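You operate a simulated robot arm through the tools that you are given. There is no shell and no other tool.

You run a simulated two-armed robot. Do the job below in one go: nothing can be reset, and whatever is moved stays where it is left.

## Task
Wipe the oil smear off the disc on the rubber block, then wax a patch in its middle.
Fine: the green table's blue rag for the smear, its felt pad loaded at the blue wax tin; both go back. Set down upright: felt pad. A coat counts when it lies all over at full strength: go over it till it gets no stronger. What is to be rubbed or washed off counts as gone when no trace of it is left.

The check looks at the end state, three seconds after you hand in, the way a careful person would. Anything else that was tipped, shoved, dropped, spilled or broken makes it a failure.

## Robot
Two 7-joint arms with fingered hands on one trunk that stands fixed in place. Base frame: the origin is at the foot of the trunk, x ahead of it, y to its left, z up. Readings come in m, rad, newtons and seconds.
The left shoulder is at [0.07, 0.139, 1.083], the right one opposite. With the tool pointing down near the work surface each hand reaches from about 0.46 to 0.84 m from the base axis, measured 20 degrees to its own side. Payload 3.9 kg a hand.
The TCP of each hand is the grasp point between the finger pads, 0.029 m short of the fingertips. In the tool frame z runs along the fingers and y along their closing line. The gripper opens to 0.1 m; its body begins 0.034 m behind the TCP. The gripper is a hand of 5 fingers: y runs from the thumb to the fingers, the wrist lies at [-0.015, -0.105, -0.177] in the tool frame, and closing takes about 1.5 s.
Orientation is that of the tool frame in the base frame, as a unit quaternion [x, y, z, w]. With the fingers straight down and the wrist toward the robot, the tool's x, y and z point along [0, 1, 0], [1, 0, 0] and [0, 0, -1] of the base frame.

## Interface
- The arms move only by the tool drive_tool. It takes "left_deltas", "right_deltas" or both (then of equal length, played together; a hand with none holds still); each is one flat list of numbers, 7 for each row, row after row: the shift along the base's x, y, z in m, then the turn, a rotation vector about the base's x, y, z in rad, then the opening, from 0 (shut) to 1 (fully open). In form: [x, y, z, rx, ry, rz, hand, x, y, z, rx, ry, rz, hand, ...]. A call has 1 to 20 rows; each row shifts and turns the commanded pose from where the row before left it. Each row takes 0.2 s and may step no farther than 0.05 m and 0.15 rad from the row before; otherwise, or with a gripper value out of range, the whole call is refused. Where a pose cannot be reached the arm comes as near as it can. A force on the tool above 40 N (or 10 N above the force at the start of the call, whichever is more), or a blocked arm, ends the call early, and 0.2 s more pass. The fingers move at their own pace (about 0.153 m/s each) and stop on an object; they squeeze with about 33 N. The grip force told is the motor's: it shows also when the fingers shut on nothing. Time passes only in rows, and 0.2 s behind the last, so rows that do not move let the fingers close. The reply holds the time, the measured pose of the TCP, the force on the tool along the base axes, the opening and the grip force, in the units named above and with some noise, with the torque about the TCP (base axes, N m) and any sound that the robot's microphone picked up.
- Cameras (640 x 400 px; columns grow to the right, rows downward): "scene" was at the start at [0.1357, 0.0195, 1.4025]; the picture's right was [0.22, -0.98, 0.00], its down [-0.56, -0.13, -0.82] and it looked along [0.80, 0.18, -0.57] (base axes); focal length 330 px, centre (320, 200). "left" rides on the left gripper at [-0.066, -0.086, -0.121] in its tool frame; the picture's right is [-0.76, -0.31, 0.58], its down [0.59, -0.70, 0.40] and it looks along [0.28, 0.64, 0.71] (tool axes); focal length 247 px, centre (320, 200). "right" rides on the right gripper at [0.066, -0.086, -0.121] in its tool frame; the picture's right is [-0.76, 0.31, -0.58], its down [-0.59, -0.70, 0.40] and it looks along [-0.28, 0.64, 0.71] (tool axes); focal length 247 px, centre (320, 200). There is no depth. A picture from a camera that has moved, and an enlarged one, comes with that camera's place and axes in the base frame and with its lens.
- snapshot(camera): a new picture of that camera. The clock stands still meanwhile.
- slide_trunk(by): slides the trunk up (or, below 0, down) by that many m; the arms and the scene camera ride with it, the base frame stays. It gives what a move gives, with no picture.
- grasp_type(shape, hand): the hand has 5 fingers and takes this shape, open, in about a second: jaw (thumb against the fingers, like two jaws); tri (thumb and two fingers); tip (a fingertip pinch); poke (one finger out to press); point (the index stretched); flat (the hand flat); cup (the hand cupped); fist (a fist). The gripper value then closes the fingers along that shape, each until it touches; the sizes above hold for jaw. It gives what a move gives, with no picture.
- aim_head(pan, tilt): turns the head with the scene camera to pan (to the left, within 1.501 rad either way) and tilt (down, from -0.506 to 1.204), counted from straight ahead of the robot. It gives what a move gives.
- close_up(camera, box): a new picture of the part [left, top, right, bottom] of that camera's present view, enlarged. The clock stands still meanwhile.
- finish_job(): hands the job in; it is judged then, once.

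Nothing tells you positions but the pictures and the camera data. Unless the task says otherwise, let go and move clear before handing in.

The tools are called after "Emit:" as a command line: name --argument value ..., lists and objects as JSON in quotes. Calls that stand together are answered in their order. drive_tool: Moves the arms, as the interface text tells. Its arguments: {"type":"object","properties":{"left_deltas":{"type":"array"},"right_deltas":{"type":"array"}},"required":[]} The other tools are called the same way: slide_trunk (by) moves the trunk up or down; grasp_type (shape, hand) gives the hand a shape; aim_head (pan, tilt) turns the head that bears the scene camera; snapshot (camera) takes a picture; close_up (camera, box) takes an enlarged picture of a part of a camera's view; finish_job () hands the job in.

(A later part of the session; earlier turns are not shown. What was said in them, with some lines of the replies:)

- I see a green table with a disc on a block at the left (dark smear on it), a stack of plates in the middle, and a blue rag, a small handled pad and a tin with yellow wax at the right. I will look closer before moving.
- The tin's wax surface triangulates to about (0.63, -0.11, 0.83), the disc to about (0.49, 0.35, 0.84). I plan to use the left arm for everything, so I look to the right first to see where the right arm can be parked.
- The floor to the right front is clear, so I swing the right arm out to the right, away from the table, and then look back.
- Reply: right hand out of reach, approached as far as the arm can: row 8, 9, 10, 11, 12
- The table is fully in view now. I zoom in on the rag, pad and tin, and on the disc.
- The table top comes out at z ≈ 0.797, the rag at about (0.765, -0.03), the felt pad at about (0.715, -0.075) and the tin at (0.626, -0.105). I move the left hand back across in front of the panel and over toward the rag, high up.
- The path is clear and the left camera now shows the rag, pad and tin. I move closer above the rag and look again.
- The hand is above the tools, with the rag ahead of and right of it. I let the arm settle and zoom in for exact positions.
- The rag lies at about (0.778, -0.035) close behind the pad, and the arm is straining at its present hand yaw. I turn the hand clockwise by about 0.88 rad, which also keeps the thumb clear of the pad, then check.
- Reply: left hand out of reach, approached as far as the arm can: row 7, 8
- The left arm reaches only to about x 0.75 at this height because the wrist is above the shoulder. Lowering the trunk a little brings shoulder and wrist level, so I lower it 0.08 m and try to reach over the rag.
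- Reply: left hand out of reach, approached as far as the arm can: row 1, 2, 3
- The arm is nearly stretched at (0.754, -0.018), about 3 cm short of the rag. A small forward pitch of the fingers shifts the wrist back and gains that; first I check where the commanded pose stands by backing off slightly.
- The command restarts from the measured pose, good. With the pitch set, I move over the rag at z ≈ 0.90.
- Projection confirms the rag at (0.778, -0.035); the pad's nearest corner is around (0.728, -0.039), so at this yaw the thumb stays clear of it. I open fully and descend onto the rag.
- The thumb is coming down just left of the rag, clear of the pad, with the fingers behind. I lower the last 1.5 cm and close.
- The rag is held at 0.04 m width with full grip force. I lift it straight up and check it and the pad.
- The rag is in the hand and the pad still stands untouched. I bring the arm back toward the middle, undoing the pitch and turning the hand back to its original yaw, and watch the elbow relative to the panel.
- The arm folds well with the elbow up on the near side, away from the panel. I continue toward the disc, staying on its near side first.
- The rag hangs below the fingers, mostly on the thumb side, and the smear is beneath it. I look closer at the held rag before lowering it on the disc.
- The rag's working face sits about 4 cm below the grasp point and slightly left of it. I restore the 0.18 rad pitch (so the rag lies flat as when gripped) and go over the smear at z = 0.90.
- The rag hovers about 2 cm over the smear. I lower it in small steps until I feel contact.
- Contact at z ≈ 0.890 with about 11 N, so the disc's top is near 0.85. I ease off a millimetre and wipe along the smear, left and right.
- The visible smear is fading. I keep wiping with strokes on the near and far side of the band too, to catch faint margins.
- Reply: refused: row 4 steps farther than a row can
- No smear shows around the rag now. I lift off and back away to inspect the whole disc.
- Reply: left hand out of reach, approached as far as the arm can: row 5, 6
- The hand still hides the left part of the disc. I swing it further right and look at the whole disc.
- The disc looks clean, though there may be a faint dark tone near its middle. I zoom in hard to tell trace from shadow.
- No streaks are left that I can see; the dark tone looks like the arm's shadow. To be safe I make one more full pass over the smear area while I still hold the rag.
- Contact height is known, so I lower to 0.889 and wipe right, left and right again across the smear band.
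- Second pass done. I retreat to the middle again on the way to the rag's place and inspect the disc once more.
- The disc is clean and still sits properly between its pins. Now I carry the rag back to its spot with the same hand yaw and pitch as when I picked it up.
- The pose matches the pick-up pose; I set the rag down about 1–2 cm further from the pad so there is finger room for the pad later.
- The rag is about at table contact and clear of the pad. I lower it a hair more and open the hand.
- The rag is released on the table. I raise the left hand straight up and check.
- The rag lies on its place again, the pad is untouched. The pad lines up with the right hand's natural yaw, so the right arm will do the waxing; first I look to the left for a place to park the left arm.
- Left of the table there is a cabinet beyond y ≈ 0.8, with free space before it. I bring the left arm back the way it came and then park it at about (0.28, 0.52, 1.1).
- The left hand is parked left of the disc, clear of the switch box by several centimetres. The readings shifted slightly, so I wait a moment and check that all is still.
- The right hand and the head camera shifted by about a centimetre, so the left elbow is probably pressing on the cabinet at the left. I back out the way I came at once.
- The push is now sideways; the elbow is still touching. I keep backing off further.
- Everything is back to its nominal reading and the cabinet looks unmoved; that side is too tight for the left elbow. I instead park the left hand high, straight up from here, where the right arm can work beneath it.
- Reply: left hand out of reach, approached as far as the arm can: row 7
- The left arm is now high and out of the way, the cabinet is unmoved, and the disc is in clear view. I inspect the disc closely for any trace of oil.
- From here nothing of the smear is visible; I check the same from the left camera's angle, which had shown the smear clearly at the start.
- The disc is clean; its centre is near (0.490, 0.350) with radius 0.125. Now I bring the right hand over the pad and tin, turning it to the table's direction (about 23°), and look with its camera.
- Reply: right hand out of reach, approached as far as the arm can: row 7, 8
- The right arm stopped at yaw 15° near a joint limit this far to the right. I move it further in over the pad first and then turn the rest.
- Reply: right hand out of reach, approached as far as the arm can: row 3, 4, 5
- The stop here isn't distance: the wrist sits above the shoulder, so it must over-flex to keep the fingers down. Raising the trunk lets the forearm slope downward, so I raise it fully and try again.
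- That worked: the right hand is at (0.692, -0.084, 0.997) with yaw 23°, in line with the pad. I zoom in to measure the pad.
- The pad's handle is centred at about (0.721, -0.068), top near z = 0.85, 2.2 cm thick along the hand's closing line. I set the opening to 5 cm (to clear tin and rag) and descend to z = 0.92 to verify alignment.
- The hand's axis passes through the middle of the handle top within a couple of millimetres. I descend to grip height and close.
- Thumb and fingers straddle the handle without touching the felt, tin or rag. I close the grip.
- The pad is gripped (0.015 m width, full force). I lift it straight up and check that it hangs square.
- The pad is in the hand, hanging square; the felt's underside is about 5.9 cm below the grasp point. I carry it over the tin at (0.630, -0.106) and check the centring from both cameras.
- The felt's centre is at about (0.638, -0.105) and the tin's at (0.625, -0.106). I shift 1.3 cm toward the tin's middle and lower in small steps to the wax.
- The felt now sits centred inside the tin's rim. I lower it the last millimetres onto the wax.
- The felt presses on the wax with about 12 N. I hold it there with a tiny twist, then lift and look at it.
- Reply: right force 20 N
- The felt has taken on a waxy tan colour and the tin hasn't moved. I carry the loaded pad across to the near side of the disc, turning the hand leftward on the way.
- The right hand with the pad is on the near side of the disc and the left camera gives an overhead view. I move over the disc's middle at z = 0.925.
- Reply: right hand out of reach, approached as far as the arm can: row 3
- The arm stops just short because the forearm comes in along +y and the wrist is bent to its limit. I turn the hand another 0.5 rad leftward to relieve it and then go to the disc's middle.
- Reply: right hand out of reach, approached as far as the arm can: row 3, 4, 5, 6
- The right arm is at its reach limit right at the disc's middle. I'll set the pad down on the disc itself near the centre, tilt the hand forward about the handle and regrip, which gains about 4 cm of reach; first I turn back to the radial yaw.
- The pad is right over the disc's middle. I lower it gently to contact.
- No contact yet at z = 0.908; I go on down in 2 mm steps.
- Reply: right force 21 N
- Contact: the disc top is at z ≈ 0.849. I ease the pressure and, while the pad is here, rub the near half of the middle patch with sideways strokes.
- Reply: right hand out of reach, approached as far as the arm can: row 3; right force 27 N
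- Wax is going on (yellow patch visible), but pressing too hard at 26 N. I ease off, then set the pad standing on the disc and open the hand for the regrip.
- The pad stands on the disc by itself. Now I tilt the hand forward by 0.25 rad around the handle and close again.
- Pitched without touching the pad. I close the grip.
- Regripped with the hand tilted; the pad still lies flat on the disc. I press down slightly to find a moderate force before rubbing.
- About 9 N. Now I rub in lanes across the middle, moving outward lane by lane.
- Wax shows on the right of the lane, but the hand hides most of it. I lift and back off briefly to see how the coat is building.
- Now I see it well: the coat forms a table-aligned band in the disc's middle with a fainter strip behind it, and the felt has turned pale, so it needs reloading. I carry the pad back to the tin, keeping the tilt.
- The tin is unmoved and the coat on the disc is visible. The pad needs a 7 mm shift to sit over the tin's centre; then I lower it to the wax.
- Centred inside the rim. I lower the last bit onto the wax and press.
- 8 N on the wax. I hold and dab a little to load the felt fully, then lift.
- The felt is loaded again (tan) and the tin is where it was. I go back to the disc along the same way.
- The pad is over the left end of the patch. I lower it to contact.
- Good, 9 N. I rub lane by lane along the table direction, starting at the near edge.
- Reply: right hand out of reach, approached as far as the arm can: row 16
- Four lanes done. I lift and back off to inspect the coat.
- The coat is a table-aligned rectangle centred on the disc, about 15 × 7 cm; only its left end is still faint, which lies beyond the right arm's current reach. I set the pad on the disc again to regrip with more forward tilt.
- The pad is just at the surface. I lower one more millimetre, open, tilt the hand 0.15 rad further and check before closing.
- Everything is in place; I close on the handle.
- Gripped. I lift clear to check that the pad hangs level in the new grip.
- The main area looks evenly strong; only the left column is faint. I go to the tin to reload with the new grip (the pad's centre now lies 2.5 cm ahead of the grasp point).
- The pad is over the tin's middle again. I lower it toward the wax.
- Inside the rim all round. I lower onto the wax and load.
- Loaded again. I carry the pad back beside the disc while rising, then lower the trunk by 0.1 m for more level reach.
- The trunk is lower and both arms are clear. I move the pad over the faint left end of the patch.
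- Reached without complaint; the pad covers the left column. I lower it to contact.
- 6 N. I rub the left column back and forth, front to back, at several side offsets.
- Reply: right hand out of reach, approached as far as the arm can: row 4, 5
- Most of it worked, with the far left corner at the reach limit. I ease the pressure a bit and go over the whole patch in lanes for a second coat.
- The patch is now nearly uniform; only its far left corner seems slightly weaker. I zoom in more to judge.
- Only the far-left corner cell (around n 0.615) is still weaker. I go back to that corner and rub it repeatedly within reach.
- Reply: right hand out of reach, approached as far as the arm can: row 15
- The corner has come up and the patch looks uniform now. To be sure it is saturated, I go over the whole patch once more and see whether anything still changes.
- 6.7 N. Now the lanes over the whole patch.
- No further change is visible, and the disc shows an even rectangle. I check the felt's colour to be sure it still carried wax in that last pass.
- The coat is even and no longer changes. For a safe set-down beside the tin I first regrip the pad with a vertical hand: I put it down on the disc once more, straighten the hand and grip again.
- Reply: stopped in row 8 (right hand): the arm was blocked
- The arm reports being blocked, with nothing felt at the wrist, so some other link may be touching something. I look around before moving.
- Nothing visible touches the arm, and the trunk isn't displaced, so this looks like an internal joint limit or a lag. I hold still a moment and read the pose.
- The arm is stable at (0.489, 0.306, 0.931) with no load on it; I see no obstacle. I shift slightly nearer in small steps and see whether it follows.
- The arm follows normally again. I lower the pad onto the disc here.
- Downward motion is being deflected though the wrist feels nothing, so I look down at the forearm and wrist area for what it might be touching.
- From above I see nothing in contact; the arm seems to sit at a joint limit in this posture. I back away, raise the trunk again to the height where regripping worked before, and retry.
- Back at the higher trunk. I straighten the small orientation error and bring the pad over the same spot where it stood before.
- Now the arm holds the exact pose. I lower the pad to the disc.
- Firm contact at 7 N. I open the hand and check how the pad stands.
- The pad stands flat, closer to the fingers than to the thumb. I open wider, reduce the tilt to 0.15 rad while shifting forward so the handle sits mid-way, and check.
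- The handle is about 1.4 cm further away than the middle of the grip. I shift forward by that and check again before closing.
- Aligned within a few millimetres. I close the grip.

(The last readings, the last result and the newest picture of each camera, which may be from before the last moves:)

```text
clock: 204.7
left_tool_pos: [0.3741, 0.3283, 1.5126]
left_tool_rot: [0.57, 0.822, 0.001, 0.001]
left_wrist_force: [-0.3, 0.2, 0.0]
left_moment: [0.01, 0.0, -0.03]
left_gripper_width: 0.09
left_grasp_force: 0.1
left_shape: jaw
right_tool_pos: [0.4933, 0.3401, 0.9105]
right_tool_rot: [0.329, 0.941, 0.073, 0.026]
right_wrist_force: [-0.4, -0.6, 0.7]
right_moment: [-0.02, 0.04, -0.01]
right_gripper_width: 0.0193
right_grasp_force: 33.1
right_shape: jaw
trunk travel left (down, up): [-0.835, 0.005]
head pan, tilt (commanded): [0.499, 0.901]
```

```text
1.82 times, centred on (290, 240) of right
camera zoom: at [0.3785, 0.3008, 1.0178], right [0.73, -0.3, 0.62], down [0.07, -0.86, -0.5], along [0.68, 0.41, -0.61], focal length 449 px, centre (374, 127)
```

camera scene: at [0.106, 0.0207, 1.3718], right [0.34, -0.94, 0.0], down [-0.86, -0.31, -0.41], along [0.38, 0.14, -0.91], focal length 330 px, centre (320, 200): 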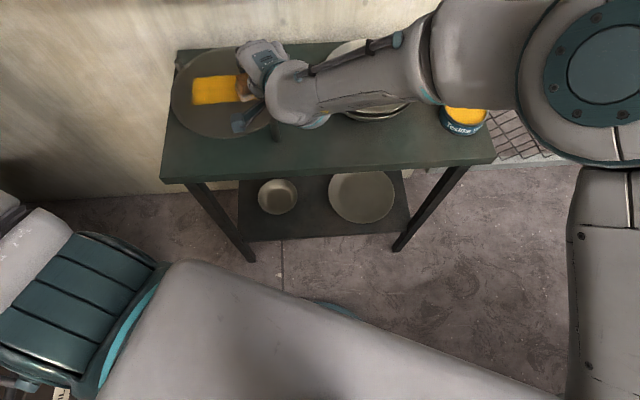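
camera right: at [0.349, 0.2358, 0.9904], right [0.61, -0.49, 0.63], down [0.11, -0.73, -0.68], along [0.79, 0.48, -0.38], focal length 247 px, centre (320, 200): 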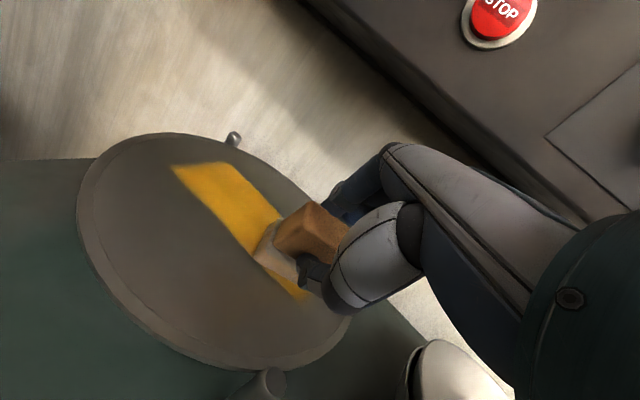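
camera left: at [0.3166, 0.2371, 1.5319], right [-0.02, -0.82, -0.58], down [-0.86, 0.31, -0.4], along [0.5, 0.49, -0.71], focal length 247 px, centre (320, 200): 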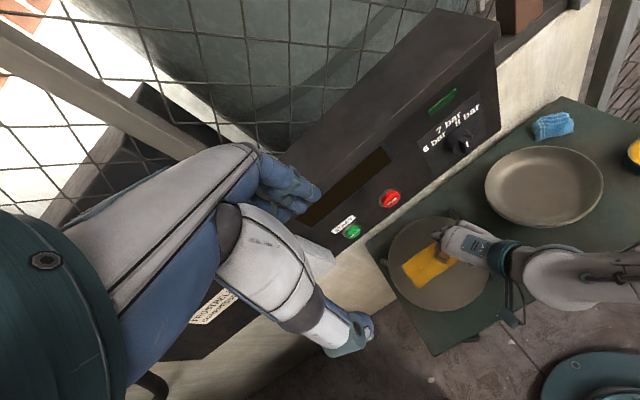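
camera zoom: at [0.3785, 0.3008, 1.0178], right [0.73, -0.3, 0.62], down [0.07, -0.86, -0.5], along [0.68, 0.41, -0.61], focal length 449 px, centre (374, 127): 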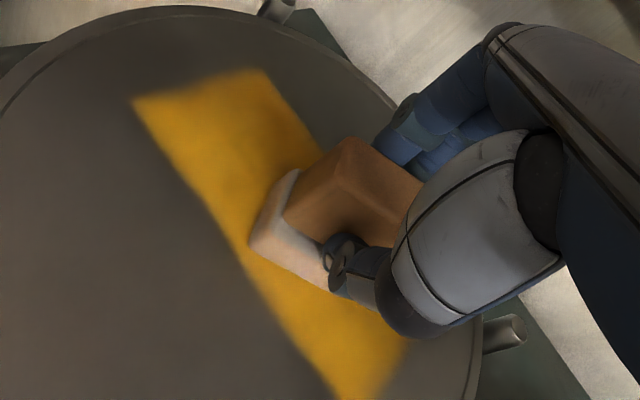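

Gripped at a small tilt of 0.15 rad. I lift off and carry the pad toward its place beside the tin.

Emit:
drive_tool --right_deltas '[0, 0, 0.01, 0, 0, 0, 0, -0.003, -0.01, 0.02, 0, 0, 0, 0, -0.008, -0.035, 0.02, 0, 0, 0, 0, -0.008, -0.04, 0.01, 0, 0, 0, 0, -0.008, -0.04, 0.01, 0, 0, 0, 0, 0, -0.045, 0, 0, 0, 0, 0, 0, 0, 0, 0, 0, 0, 0]'

Emit:
drive_tool --right_deltas '[0.0249, -0.0278, 0, 0, 0, -0.055, 0, 0.0249, -0.0278, 0, 0, 0, -0.055, 0, 0.0249, -0.0278, 0, 0, 0, -0.055, 0, 0.0249, -0.0278, 0, 0, 0, -0.055, 0, 0.0249, -0.0278, 0, 0, 0, -0.055, 0, 0.0249, -0.0278, 0, 0, 0, -0.055, 0, 0.0249, -0.0278, 0, 0, 0, -0.055, 0, 0.0249, -0.0278, -0.01, 0, 0, -0.055, 0, 0.0249, -0.0278, -0.015, 0, 0, -0.055, 0, 0, 0, 0, 0, 0, 0, 0]'

Emit:
aim_head --pan 0.1 --tilt 0.75

Emit:
close_up --camera "scene" --box '[310, 150, 430, 290]'

Emit:
close_up --camera "right" --box '[160, 130, 400, 370]'

```text
clock: 206.3
left_tool_pos: [0.3738, 0.33, 1.5124]
left_tool_rot: [0.57, 0.821, 0.0, 0.002]
left_wrist_force: [0.1, 0.2, 0.6]
left_moment: [-0.02, -0.01, -0.02]
left_gripper_width: 0.0898
left_grasp_force: 0.1
left_shape: jaw
right_tool_pos: [0.4697, 0.1695, 0.9818]
right_tool_rot: [0.329, 0.941, 0.073, 0.026]
right_wrist_force: [-0.3, 0.1, -1.3]
right_moment: [-0.02, -0.01, 0.01]
right_gripper_width: 0.0191
right_grasp_force: 32.6
right_shape: jaw
trunk travel left (down, up): [-0.835, 0.005]
head pan, tilt (commanded): [0.499, 0.901]
```

```text
clock: 208.5
left_tool_pos: [0.3729, 0.3297, 1.5114]
left_tool_rot: [0.569, 0.822, 0.0, 0.001]
left_wrist_force: [0.0, -0.1, 0.9]
left_moment: [-0.01, -0.05, 0.0]
left_gripper_width: 0.0894
left_grasp_force: 0.1
left_shape: jaw
right_tool_pos: [0.691, -0.0812, 0.9546]
right_tool_rot: [0.548, 0.833, 0.066, 0.043]
right_wrist_force: [-0.5, 0.5, -0.1]
right_moment: [-0.01, 0.01, 0.01]
right_gripper_width: 0.0188
right_grasp_force: 33.3
right_shape: jaw
trunk travel left (down, up): [-0.835, 0.005]
head pan, tilt (commanded): [0.499, 0.901]
```

```text
clock: 209.4
left_tool_pos: [0.3744, 0.3285, 1.5102]
left_tool_rot: [0.57, 0.821, 0.001, 0.002]
left_wrist_force: [0.2, -0.2, 0.0]
left_moment: [0.02, 0.01, -0.01]
left_gripper_width: 0.0899
left_grasp_force: 0.0
left_shape: jaw
right_tool_pos: [0.6911, -0.0815, 0.9536]
right_tool_rot: [0.548, 0.833, 0.065, 0.043]
right_wrist_force: [0.0, 1.2, -0.6]
right_moment: [0.0, -0.01, 0.01]
right_gripper_width: 0.0191
right_grasp_force: 32.9
right_shape: jaw
trunk travel left (down, up): [-0.835, 0.005]
head pan, tilt (commanded): [0.099, 0.75]
```

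```text
2.86 times, centred on (370, 220) of scene
camera zoom: at [0.1326, 0.0083, 1.5006], right [0.1, -0.99, 0.0], down [-0.68, -0.07, -0.73], along [0.73, 0.07, -0.68], focal length 942 px, centre (177, 143)
```

zoom: 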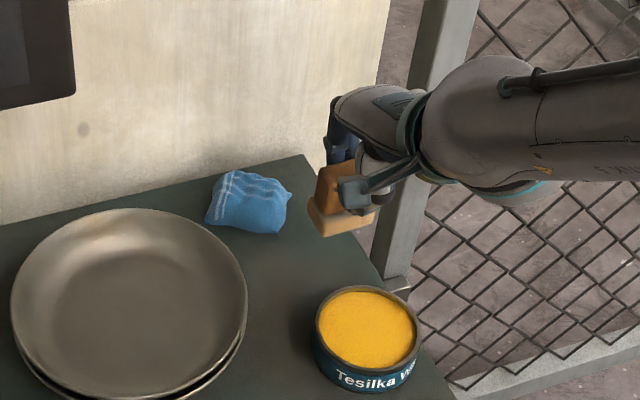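

```text
1.67 times, centred on (280, 250) of right
camera zoom: at [0.5704, -0.0604, 1.062], right [0.49, -0.61, 0.62], down [-0.35, -0.79, -0.5], along [0.8, 0.03, -0.61], focal length 412 px, centre (387, 117)
```

zoom: 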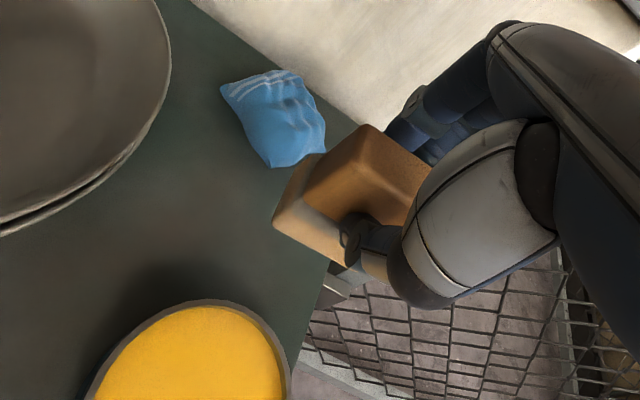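

The pad's near-left corner is about 2 cm short of its original spot. I move over it and descend to just above the table, then check clearances.

Emit:
drive_tool --right_deltas '[0.0092, 0.004, -0.015, 0, 0, 0, 0, 0.0092, 0.004, -0.02, 0, 0, 0, 0, 0, 0, -0.02, 0, 0, 0, 0, 0, 0, -0.012, 0, 0, 0, 0, 0, 0, 0, 0, 0, 0, 0]'

Emit:
close_up --camera "scene" --box '[310, 170, 430, 290]'

Emit:
close_up --camera "right" --box '[160, 130, 400, 370]'

```text
clock: 210.6
left_tool_pos: [0.3736, 0.3291, 1.5118]
left_tool_rot: [0.57, 0.822, 0.001, 0.001]
left_wrist_force: [0.7, -0.1, 0.5]
left_moment: [-0.01, 0.03, 0.01]
left_gripper_width: 0.09
left_grasp_force: 0.0
left_shape: jaw
right_tool_pos: [0.7086, -0.071, 0.8892]
right_tool_rot: [0.549, 0.832, 0.065, 0.042]
right_wrist_force: [0.1, -0.3, -0.5]
right_moment: [-0.02, -0.01, 0.02]
right_gripper_width: 0.019
right_grasp_force: 32.3
right_shape: jaw
trunk travel left (down, up): [-0.835, 0.005]
head pan, tilt (commanded): [0.099, 0.75]
```

```text
3.33 times, centred on (370, 230) of scene
camera zoom: at [0.1324, 0.0084, 1.5006], right [0.1, -1.0, 0.0], down [-0.68, -0.07, -0.73], along [0.73, 0.07, -0.68], focal length 1099 px, centre (153, 100)
```

zoom: 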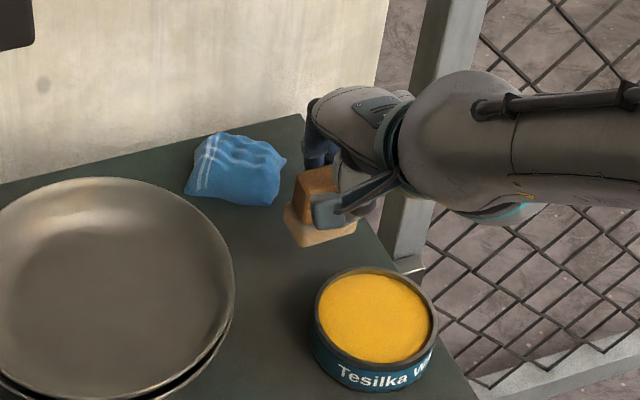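

```text
1.67 times, centred on (280, 250) of right
camera zoom: at [0.5888, -0.0505, 0.9958], right [0.49, -0.61, 0.62], down [-0.35, -0.79, -0.5], along [0.8, 0.03, -0.61], focal length 412 px, centre (387, 117)
```

zoom: 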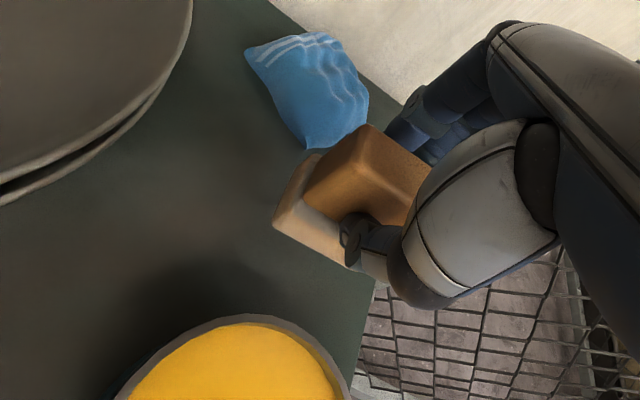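

Clear of the rag and tin. I lower to just above the table.

Emit:
drive_tool --right_deltas '[0, -0.002, -0.012, 0, 0, 0, 0, 0, 0, -0.008, 0, 0, 0, 0, 0, 0, -0.004, 0, 0, 0, 0, 0, 0, 0, 0, 0, 0, 0]'

Emit:
drive_tool --right_deltas '[0, 0, -0.003, 0, 0, 0, 0, 0, 0, -0.002, 0, 0, 0, 0, 0, 0, 0, 0, 0, 0, 0]'

```text
clock: 211.6
left_tool_pos: [0.3744, 0.3283, 1.5125]
left_tool_rot: [0.57, 0.822, 0.0, 0.001]
left_wrist_force: [-0.7, 0.5, -0.3]
left_moment: [-0.03, -0.02, 0.01]
left_gripper_width: 0.0898
left_grasp_force: 0.0
left_shape: jaw
right_tool_pos: [0.71, -0.0734, 0.8639]
right_tool_rot: [0.549, 0.833, 0.065, 0.042]
right_wrist_force: [-0.7, -0.1, 0.0]
right_moment: [-0.02, -0.02, 0.0]
right_gripper_width: 0.0187
right_grasp_force: 32.9
right_shape: jaw
trunk travel left (down, up): [-0.835, 0.005]
head pan, tilt (commanded): [0.099, 0.75]
```

```text
clock: 212.4
left_tool_pos: [0.3731, 0.3286, 1.5129]
left_tool_rot: [0.57, 0.821, 0.0, 0.002]
left_wrist_force: [-0.3, -0.2, 0.2]
left_moment: [-0.02, 0.0, -0.02]
left_gripper_width: 0.0898
left_grasp_force: 0.1
left_shape: jaw
right_tool_pos: [0.7088, -0.0731, 0.8587]
right_tool_rot: [0.549, 0.832, 0.065, 0.042]
right_wrist_force: [0.2, 0.3, -0.9]
right_moment: [-0.01, 0.01, -0.01]
right_gripper_width: 0.0187
right_grasp_force: 33.2
right_shape: jaw
trunk travel left (down, up): [-0.835, 0.005]
head pan, tilt (commanded): [0.099, 0.75]
```

Emit:
drive_tool --right_deltas '[0, 0, -0.0015, 0, 0, 0, 0, 0, 0, -0.001, 0, 0, 0, 0, 0, 0, 0, 0, 0, 0, 0]'

Emit:
close_up --camera "right" --box '[160, 130, 400, 370]'

Emit:
close_up --camera "scene" --box '[310, 170, 430, 290]'

```text
clock: 213.2
left_tool_pos: [0.3724, 0.3286, 1.5115]
left_tool_rot: [0.57, 0.822, 0.0, 0.001]
left_wrist_force: [-0.7, 0.3, 0.6]
left_moment: [-0.03, -0.03, 0.01]
left_gripper_width: 0.0898
left_grasp_force: 0.1
left_shape: jaw
right_tool_pos: [0.7099, -0.0745, 0.856]
right_tool_rot: [0.549, 0.832, 0.066, 0.043]
right_wrist_force: [0.7, 0.8, 2.8]
right_moment: [-0.03, 0.03, 0.0]
right_gripper_width: 0.0191
right_grasp_force: 33.0
right_shape: jaw
trunk travel left (down, up): [-0.835, 0.005]
head pan, tilt (commanded): [0.099, 0.75]
```

```text
1.67 times, centred on (280, 250) of right
camera zoom: at [0.589, -0.0534, 0.9645], right [0.49, -0.61, 0.62], down [-0.35, -0.79, -0.5], along [0.8, 0.03, -0.6], focal length 412 px, centre (387, 117)
```

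zoom: 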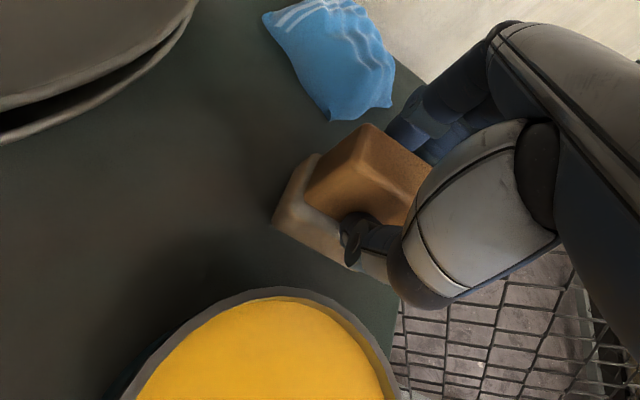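

```text
3.33 times, centred on (370, 230) of scene
camera zoom: at [0.1319, 0.0084, 1.5007], right [0.1, -1.0, 0.0], down [-0.68, -0.07, -0.73], along [0.73, 0.07, -0.68], focal length 1099 px, centre (153, 100)
```

zoom: 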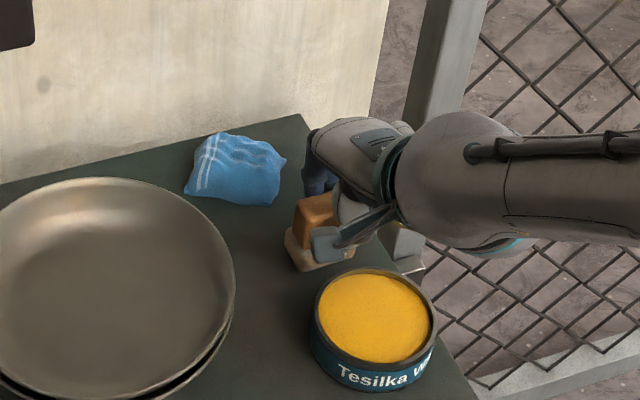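

The pad rests on the table (2.8 N). I open just enough to free the handle and check.

Emit:
drive_tool --right_deltas '[0, 0, 0.0005, 0, 0, 0, 0, 0, 0, 0, 0, 0, 0, 0.25, 0, 0, 0, 0, 0, 0, 0.35, 0, 0, 0, 0, 0, 0, 0.45, 0, 0, 0, 0, 0, 0, 0.45]'

Emit:
close_up --camera "right" --box '[160, 130, 400, 370]'

Emit:
close_up --camera "scene" --box '[310, 170, 430, 290]'

```text
clock: 214.4
left_tool_pos: [0.3738, 0.3284, 1.5129]
left_tool_rot: [0.57, 0.822, 0.0, 0.001]
left_wrist_force: [-1.2, -0.7, 0.5]
left_moment: [-0.01, 0.0, 0.01]
left_gripper_width: 0.0898
left_grasp_force: 0.1
left_shape: jaw
right_tool_pos: [0.7109, -0.0727, 0.8576]
right_tool_rot: [0.549, 0.832, 0.065, 0.042]
right_wrist_force: [0.1, -0.4, -0.8]
right_moment: [0.02, -0.02, 0.0]
right_gripper_width: 0.0446
right_grasp_force: 0.0
right_shape: jaw
trunk travel left (down, up): [-0.835, 0.005]
head pan, tilt (commanded): [0.099, 0.75]
```

```text
1.67 times, centred on (280, 250) of right
camera zoom: at [0.5887, -0.0531, 0.9647], right [0.49, -0.61, 0.62], down [-0.35, -0.79, -0.5], along [0.8, 0.03, -0.61], focal length 412 px, centre (387, 117)
```

zoom: 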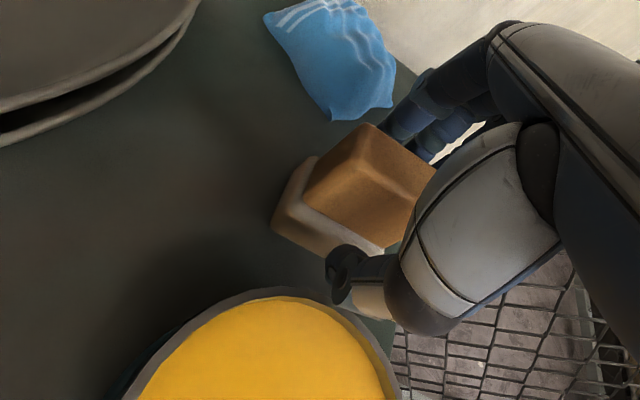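

```text
3.33 times, centred on (370, 230) of scene
camera zoom: at [0.1324, 0.0083, 1.5006], right [0.1, -1.0, 0.0], down [-0.68, -0.07, -0.73], along [0.73, 0.07, -0.68], focal length 1099 px, centre (153, 100)
```

zoom: 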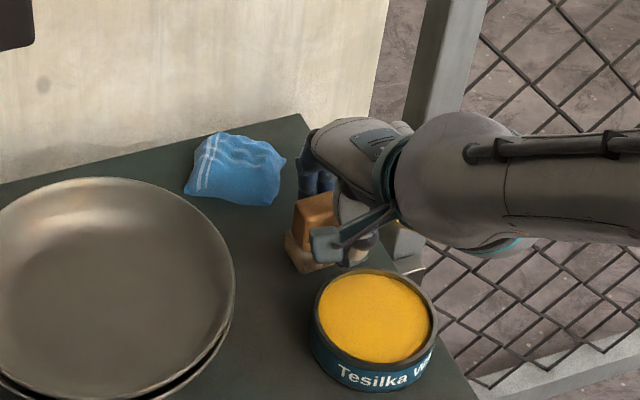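

The pad stands free. I nudge the hand a few millimetres forward to centre the gap and lift straight up.

Emit:
drive_tool --right_deltas '[0.0037, 0.0016, 0, 0, 0, 0, 0.5, 0, 0, 0.006, 0, 0, 0, 0.5, 0, 0, 0.01, 0, 0, 0, 0.5, 0, 0, 0.015, 0, 0, 0, 0.5, 0, 0, 0.02, 0, 0, 0, 0.5, 0, 0, 0.03, 0, 0, 0, 0.5, 0, 0, 0.03, 0, 0, 0, 0.5]'

Emit:
close_up --camera "right" --box '[160, 130, 400, 370]'

Emit:
close_up --camera "scene" --box '[310, 150, 430, 290]'

```text
clock: 216.0
left_tool_pos: [0.3718, 0.3297, 1.5113]
left_tool_rot: [0.57, 0.822, 0.0, 0.001]
left_wrist_force: [0.1, 0.3, -0.3]
left_moment: [-0.04, 0.0, 0.0]
left_gripper_width: 0.0896
left_grasp_force: 0.1
left_shape: jaw
right_tool_pos: [0.7131, -0.0727, 0.9685]
right_tool_rot: [0.549, 0.833, 0.064, 0.042]
right_wrist_force: [-0.4, 0.5, -0.4]
right_moment: [-0.01, 0.01, 0.01]
right_gripper_width: 0.0496
right_grasp_force: 0.1
right_shape: jaw
trunk travel left (down, up): [-0.835, 0.005]
head pan, tilt (commanded): [0.099, 0.75]
```

```text
1.67 times, centred on (280, 250) of right
camera zoom: at [0.5928, -0.0521, 1.0757], right [0.5, -0.61, 0.62], down [-0.35, -0.79, -0.5], along [0.79, 0.03, -0.61], focal length 412 px, centre (387, 117)
```

zoom: 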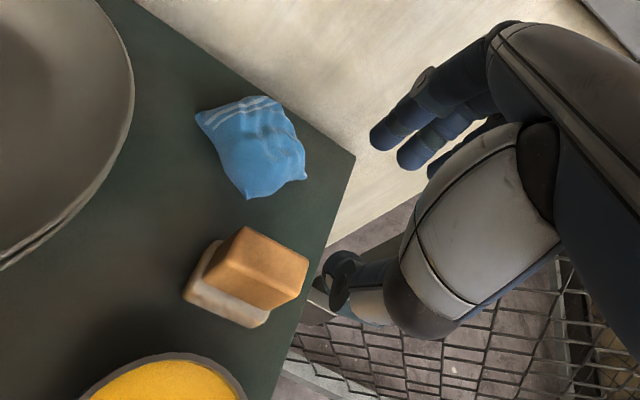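

```text
2.86 times, centred on (370, 220) of scene
camera zoom: at [0.1315, 0.0086, 1.5006], right [0.1, -0.99, 0.0], down [-0.68, -0.07, -0.73], along [0.73, 0.07, -0.68], focal length 942 px, centre (177, 143)
```

zoom: 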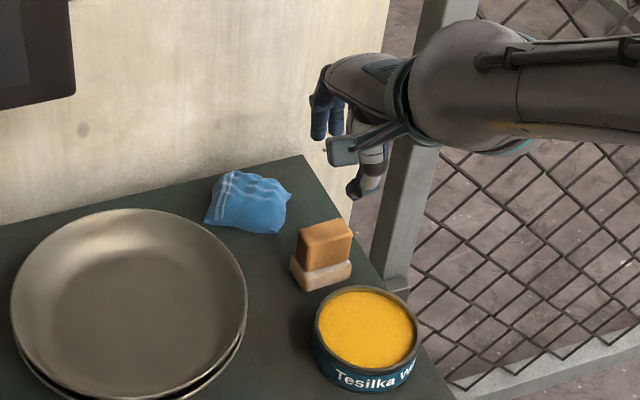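

The pad stands upright on its old spot, untouched by the hand. I move the right hand clear of the table and then check everything once more.

Emit:
drive_tool --right_deltas '[-0.02, -0.01, 0.03, 0, 0, 0, 0.5, -0.03, -0.02, 0.02, 0, 0, -0.05, 0.8, -0.03, -0.02, 0.02, 0, 0, -0.05, 1, -0.03, -0.02, 0.01, 0, 0, -0.05, 1, -0.03, -0.02, 0.01, 0, 0, -0.05, 1, -0.02, -0.03, 0, 0, 0, -0.05, 1, -0.02, -0.03, 0, 0, 0, -0.05, 1, -0.02, -0.03, 0, 0, 0, -0.05, 1, 0, 0, 0, 0, 0, 0, 1]'

Emit:
snapshot --camera "scene"

Emit:
close_up --camera "scene" --box '[320, 170, 440, 300]'

Emit:
snapshot --camera "left"

```text
clock: 218.0
left_tool_pos: [0.3738, 0.3288, 1.511]
left_tool_rot: [0.57, 0.821, 0.0, 0.002]
left_wrist_force: [0.2, -0.6, 1.3]
left_moment: [0.01, 0.04, 0.04]
left_gripper_width: 0.0899
left_grasp_force: 0.1
left_shape: jaw
right_tool_pos: [0.514, -0.252, 1.0591]
right_tool_rot: [0.686, 0.724, 0.056, 0.054]
right_wrist_force: [-0.4, 0.4, 0.4]
right_moment: [0.01, 0.0, 0.02]
right_gripper_width: 0.0996
right_grasp_force: 0.1
right_shape: jaw
trunk travel left (down, up): [-0.835, 0.005]
head pan, tilt (commanded): [0.099, 0.75]
```

```text
taken
camera scene: at [0.1333, 0.0087, 1.5005], right [0.1, -1.0, 0.0], down [-0.68, -0.07, -0.73], along [0.73, 0.07, -0.68], focal length 330 px, centre (320, 200)
```

scene: 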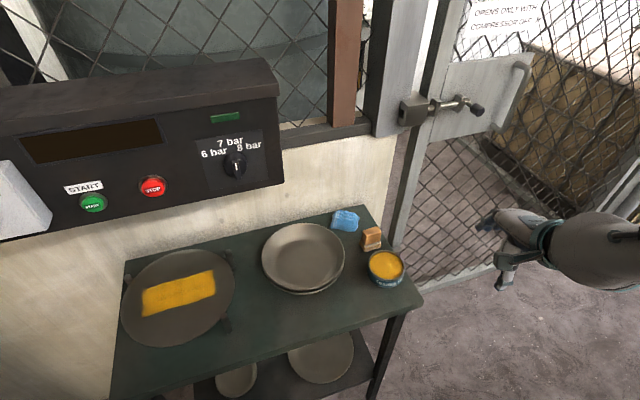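

```text
3.08 times, centred on (380, 235) of scene
camera zoom: at [0.1333, 0.0087, 1.5005], right [0.1, -1.0, 0.0], down [-0.68, -0.07, -0.73], along [0.73, 0.07, -0.68], focal length 1014 px, centre (135, 92)
```

zoom: 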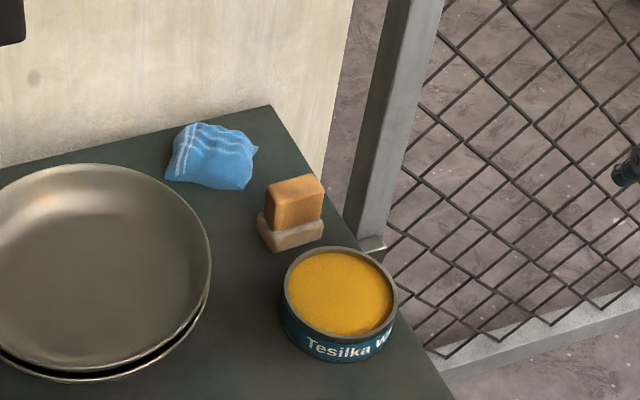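

```text
taken
camera left: at [0.3177, 0.2381, 1.6316], right [-0.02, -0.82, -0.58], down [-0.86, 0.31, -0.4], along [0.5, 0.49, -0.71], focal length 247 px, centre (320, 200)
```

left: 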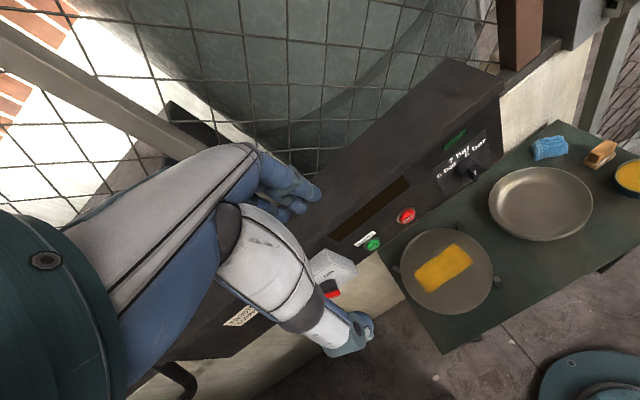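

Table, tools and disc are all in view. I inspect the patch and the disc once more close up.

Emit:
close_up --camera "scene" --box '[110, 240, 245, 355]'

Emit:
close_up --camera "left" --box '[395, 220, 500, 320]'

Emit:
aim_head --pan 0.6 --tilt 0.85

Emit:
snapshot --camera "scene"

Emit:
close_up --camera "scene" --box '[230, 150, 370, 270]'

```text
3.48 times, centred on (178, 298) of scene
camera zoom: at [0.1333, 0.0087, 1.5005], right [0.1, -1.0, 0.0], down [-0.68, -0.07, -0.73], along [0.73, 0.07, -0.68], focal length 1146 px, centre (816, -139)
```

zoom: 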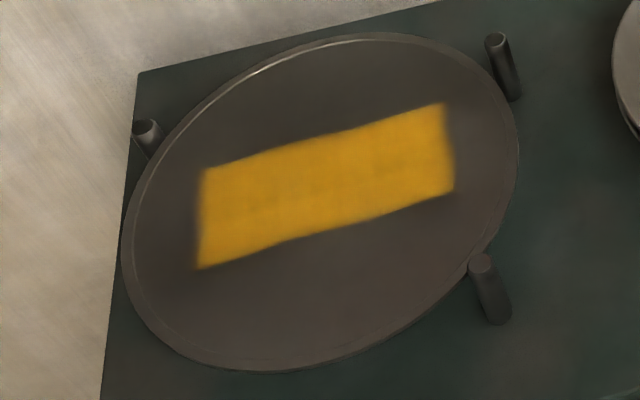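

```text
4.00 times, centred on (448, 270) of left
camera zoom: at [0.3177, 0.2381, 1.6316], right [-0.02, -0.82, -0.58], down [-0.86, 0.31, -0.4], along [0.5, 0.49, -0.71], focal length 988 px, centre (-190, -80)
```

zoom: 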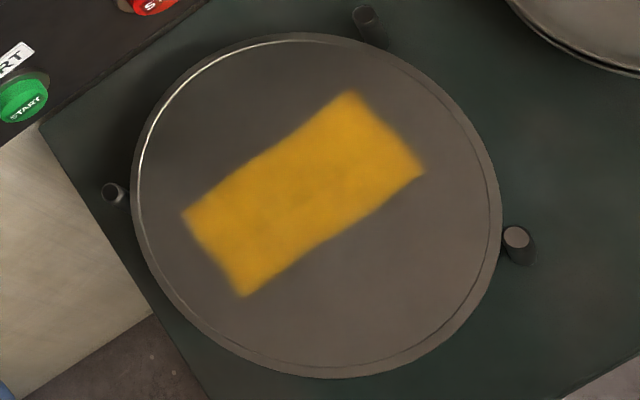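

```text
clock: 218.9
left_tool_pos: [0.3725, 0.3295, 1.513]
left_tool_rot: [0.57, 0.822, 0.0, 0.002]
left_wrist_force: [0.6, -0.7, 0.7]
left_moment: [-0.01, -0.01, 0.03]
left_gripper_width: 0.0901
left_grasp_force: 0.1
left_shape: jaw
right_tool_pos: [0.5134, -0.2523, 1.0603]
right_tool_rot: [0.685, 0.725, 0.056, 0.054]
right_wrist_force: [0.1, 1.0, -0.1]
right_moment: [0.0, -0.05, 0.03]
right_gripper_width: 0.0999
right_grasp_force: 0.0
right_shape: jaw
trunk travel left (down, up): [-0.835, 0.005]
head pan, tilt (commanded): [0.6, 0.85]
```

```text
taken
camera scene: at [0.1142, 0.044, 1.4926], right [0.56, -0.83, 0.0], down [-0.62, -0.42, -0.66], along [0.55, 0.37, -0.75], focal length 330 px, centre (320, 200)
```

scene: 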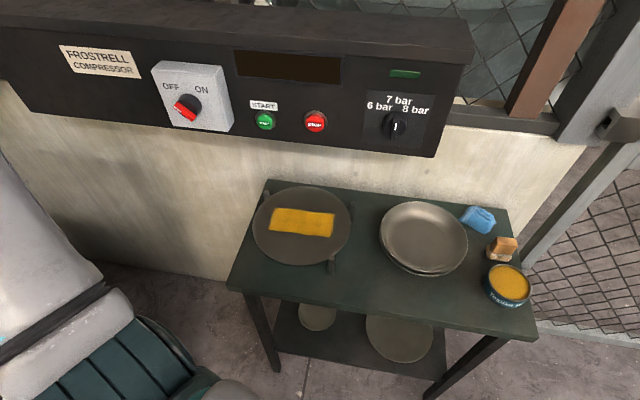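

```text
3.33 times, centred on (300, 210) of scene
camera zoom: at [0.1142, 0.044, 1.4926], right [0.56, -0.83, 0.0], down [-0.62, -0.42, -0.66], along [0.55, 0.37, -0.75], focal length 1099 px, centre (387, 167)
```

zoom: 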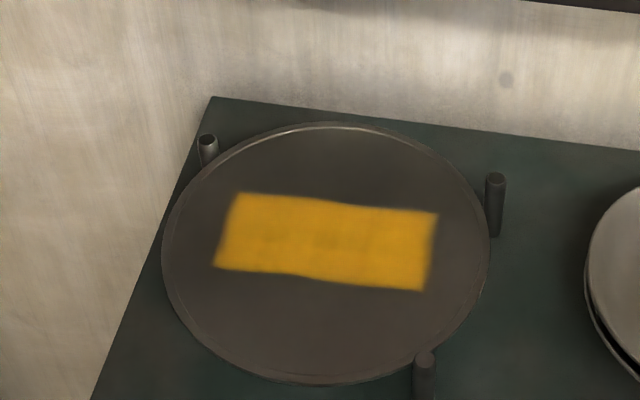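

The patch looks even; I take one hard zoom to judge the slight mottling in its middle.

Emit:
close_up --camera "scene" --box '[265, 200, 340, 245]'

Emit:
close_up --camera "left" --box '[415, 238, 475, 300]'

```text
8.53 times, centred on (302, 222) of scene
camera zoom: at [0.1142, 0.044, 1.4926], right [0.56, -0.83, 0.0], down [-0.62, -0.42, -0.66], along [0.55, 0.37, -0.75], focal length 2813 px, centre (469, 8)
```

zoom: 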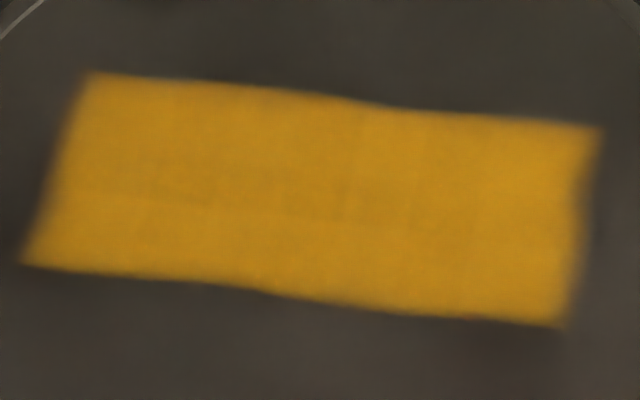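

```text
6.45 times, centred on (445, 269) of left
camera zoom: at [0.3164, 0.2374, 1.632], right [-0.02, -0.82, -0.58], down [-0.86, 0.31, -0.4], along [0.5, 0.49, -0.71], focal length 1593 px, centre (-486, -245)
```

zoom: 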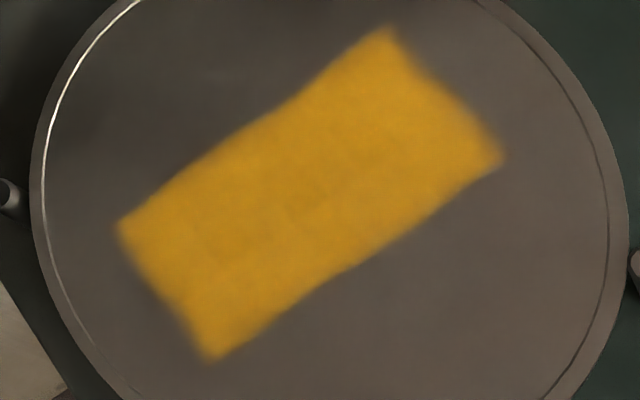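

There seems to be a very slight tone difference between the middle and the near strip. I zoom further to see whether it is texture or a weaker coat.

Emit:
close_up --camera "scene" --box '[270, 205, 305, 240]'

Emit:
close_up --camera "scene" --box '[300, 205, 335, 240]'

Emit:
close_up --camera "left" --box '[430, 245, 460, 275]'

```text
11.43 times, centred on (288, 222) of scene
camera zoom: at [0.1142, 0.044, 1.4926], right [0.56, -0.83, 0.0], down [-0.62, -0.42, -0.66], along [0.55, 0.37, -0.75], focal length 3767 px, centre (691, -57)
```

zoom: 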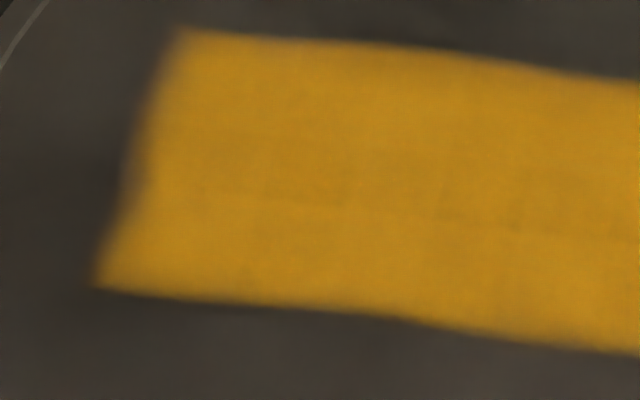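

```text
11.43 times, centred on (318, 222) of scene
camera zoom: at [0.1142, 0.044, 1.4926], right [0.56, -0.83, 0.0], down [-0.62, -0.42, -0.66], along [0.55, 0.37, -0.75], focal length 3767 px, centre (349, -57)
```

zoom: 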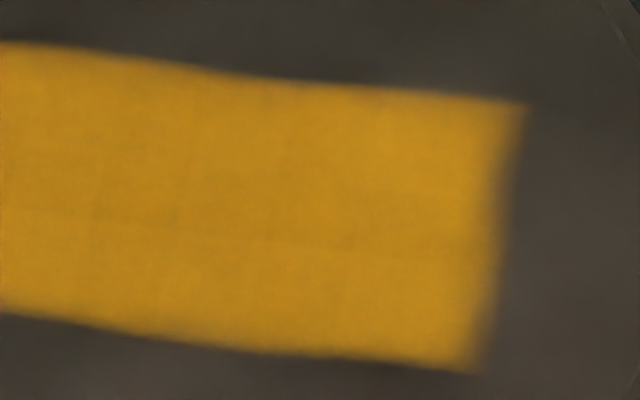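

```text
13.33 times, centred on (445, 260) of left
camera zoom: at [0.3164, 0.2374, 1.632], right [-0.02, -0.82, -0.58], down [-0.86, 0.31, -0.4], along [0.5, 0.49, -0.71], focal length 3293 px, centre (-1347, -600)
```

zoom: 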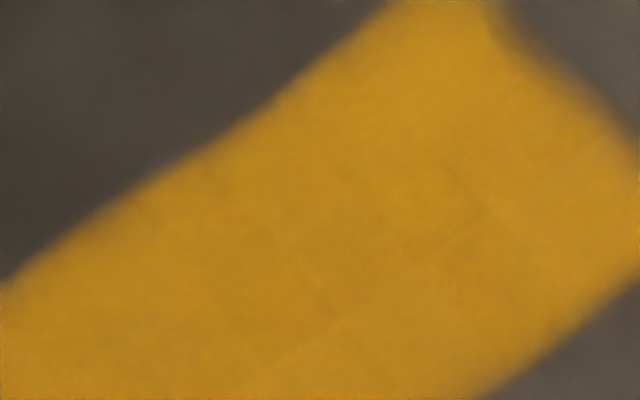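

The remaining differences are only faint seams in the surface; the coat is even over the whole patch. The smear is gone. The pad stands upright on its spot and the rag is back on the table, about 3.7 cm from where it lay. The tin hasn't moved and both hands are empty and clear, so I hand in.

Emit:
finish_job

```text
The job is handed in.
```

The job is handed in. The oil smear is wiped off the disc, and a wax patch of about 15 × 7 cm covers its middle. The patch looked even all over, and a final pass made no visible difference.

- **Rag:** it is back on the green table, but about 3.7 cm from where it lay, because I set it down further from the felt pad to leave finger room.
- **Felt pad:** it stands upright on its original spot. I loaded it at the blue wax tin three times, and the tin did not move.
- **Cabinet:** while I was parking the left arm, something, most likely its elbow, pressed against the oil-warmer cabinet on the left. I backed off at once, and the cabinet looked unmoved afterwards.
- **Disc:** it turned by a degree or two under the rubbing and is still seated between its pins.

Both hands are empty and clear of the table.
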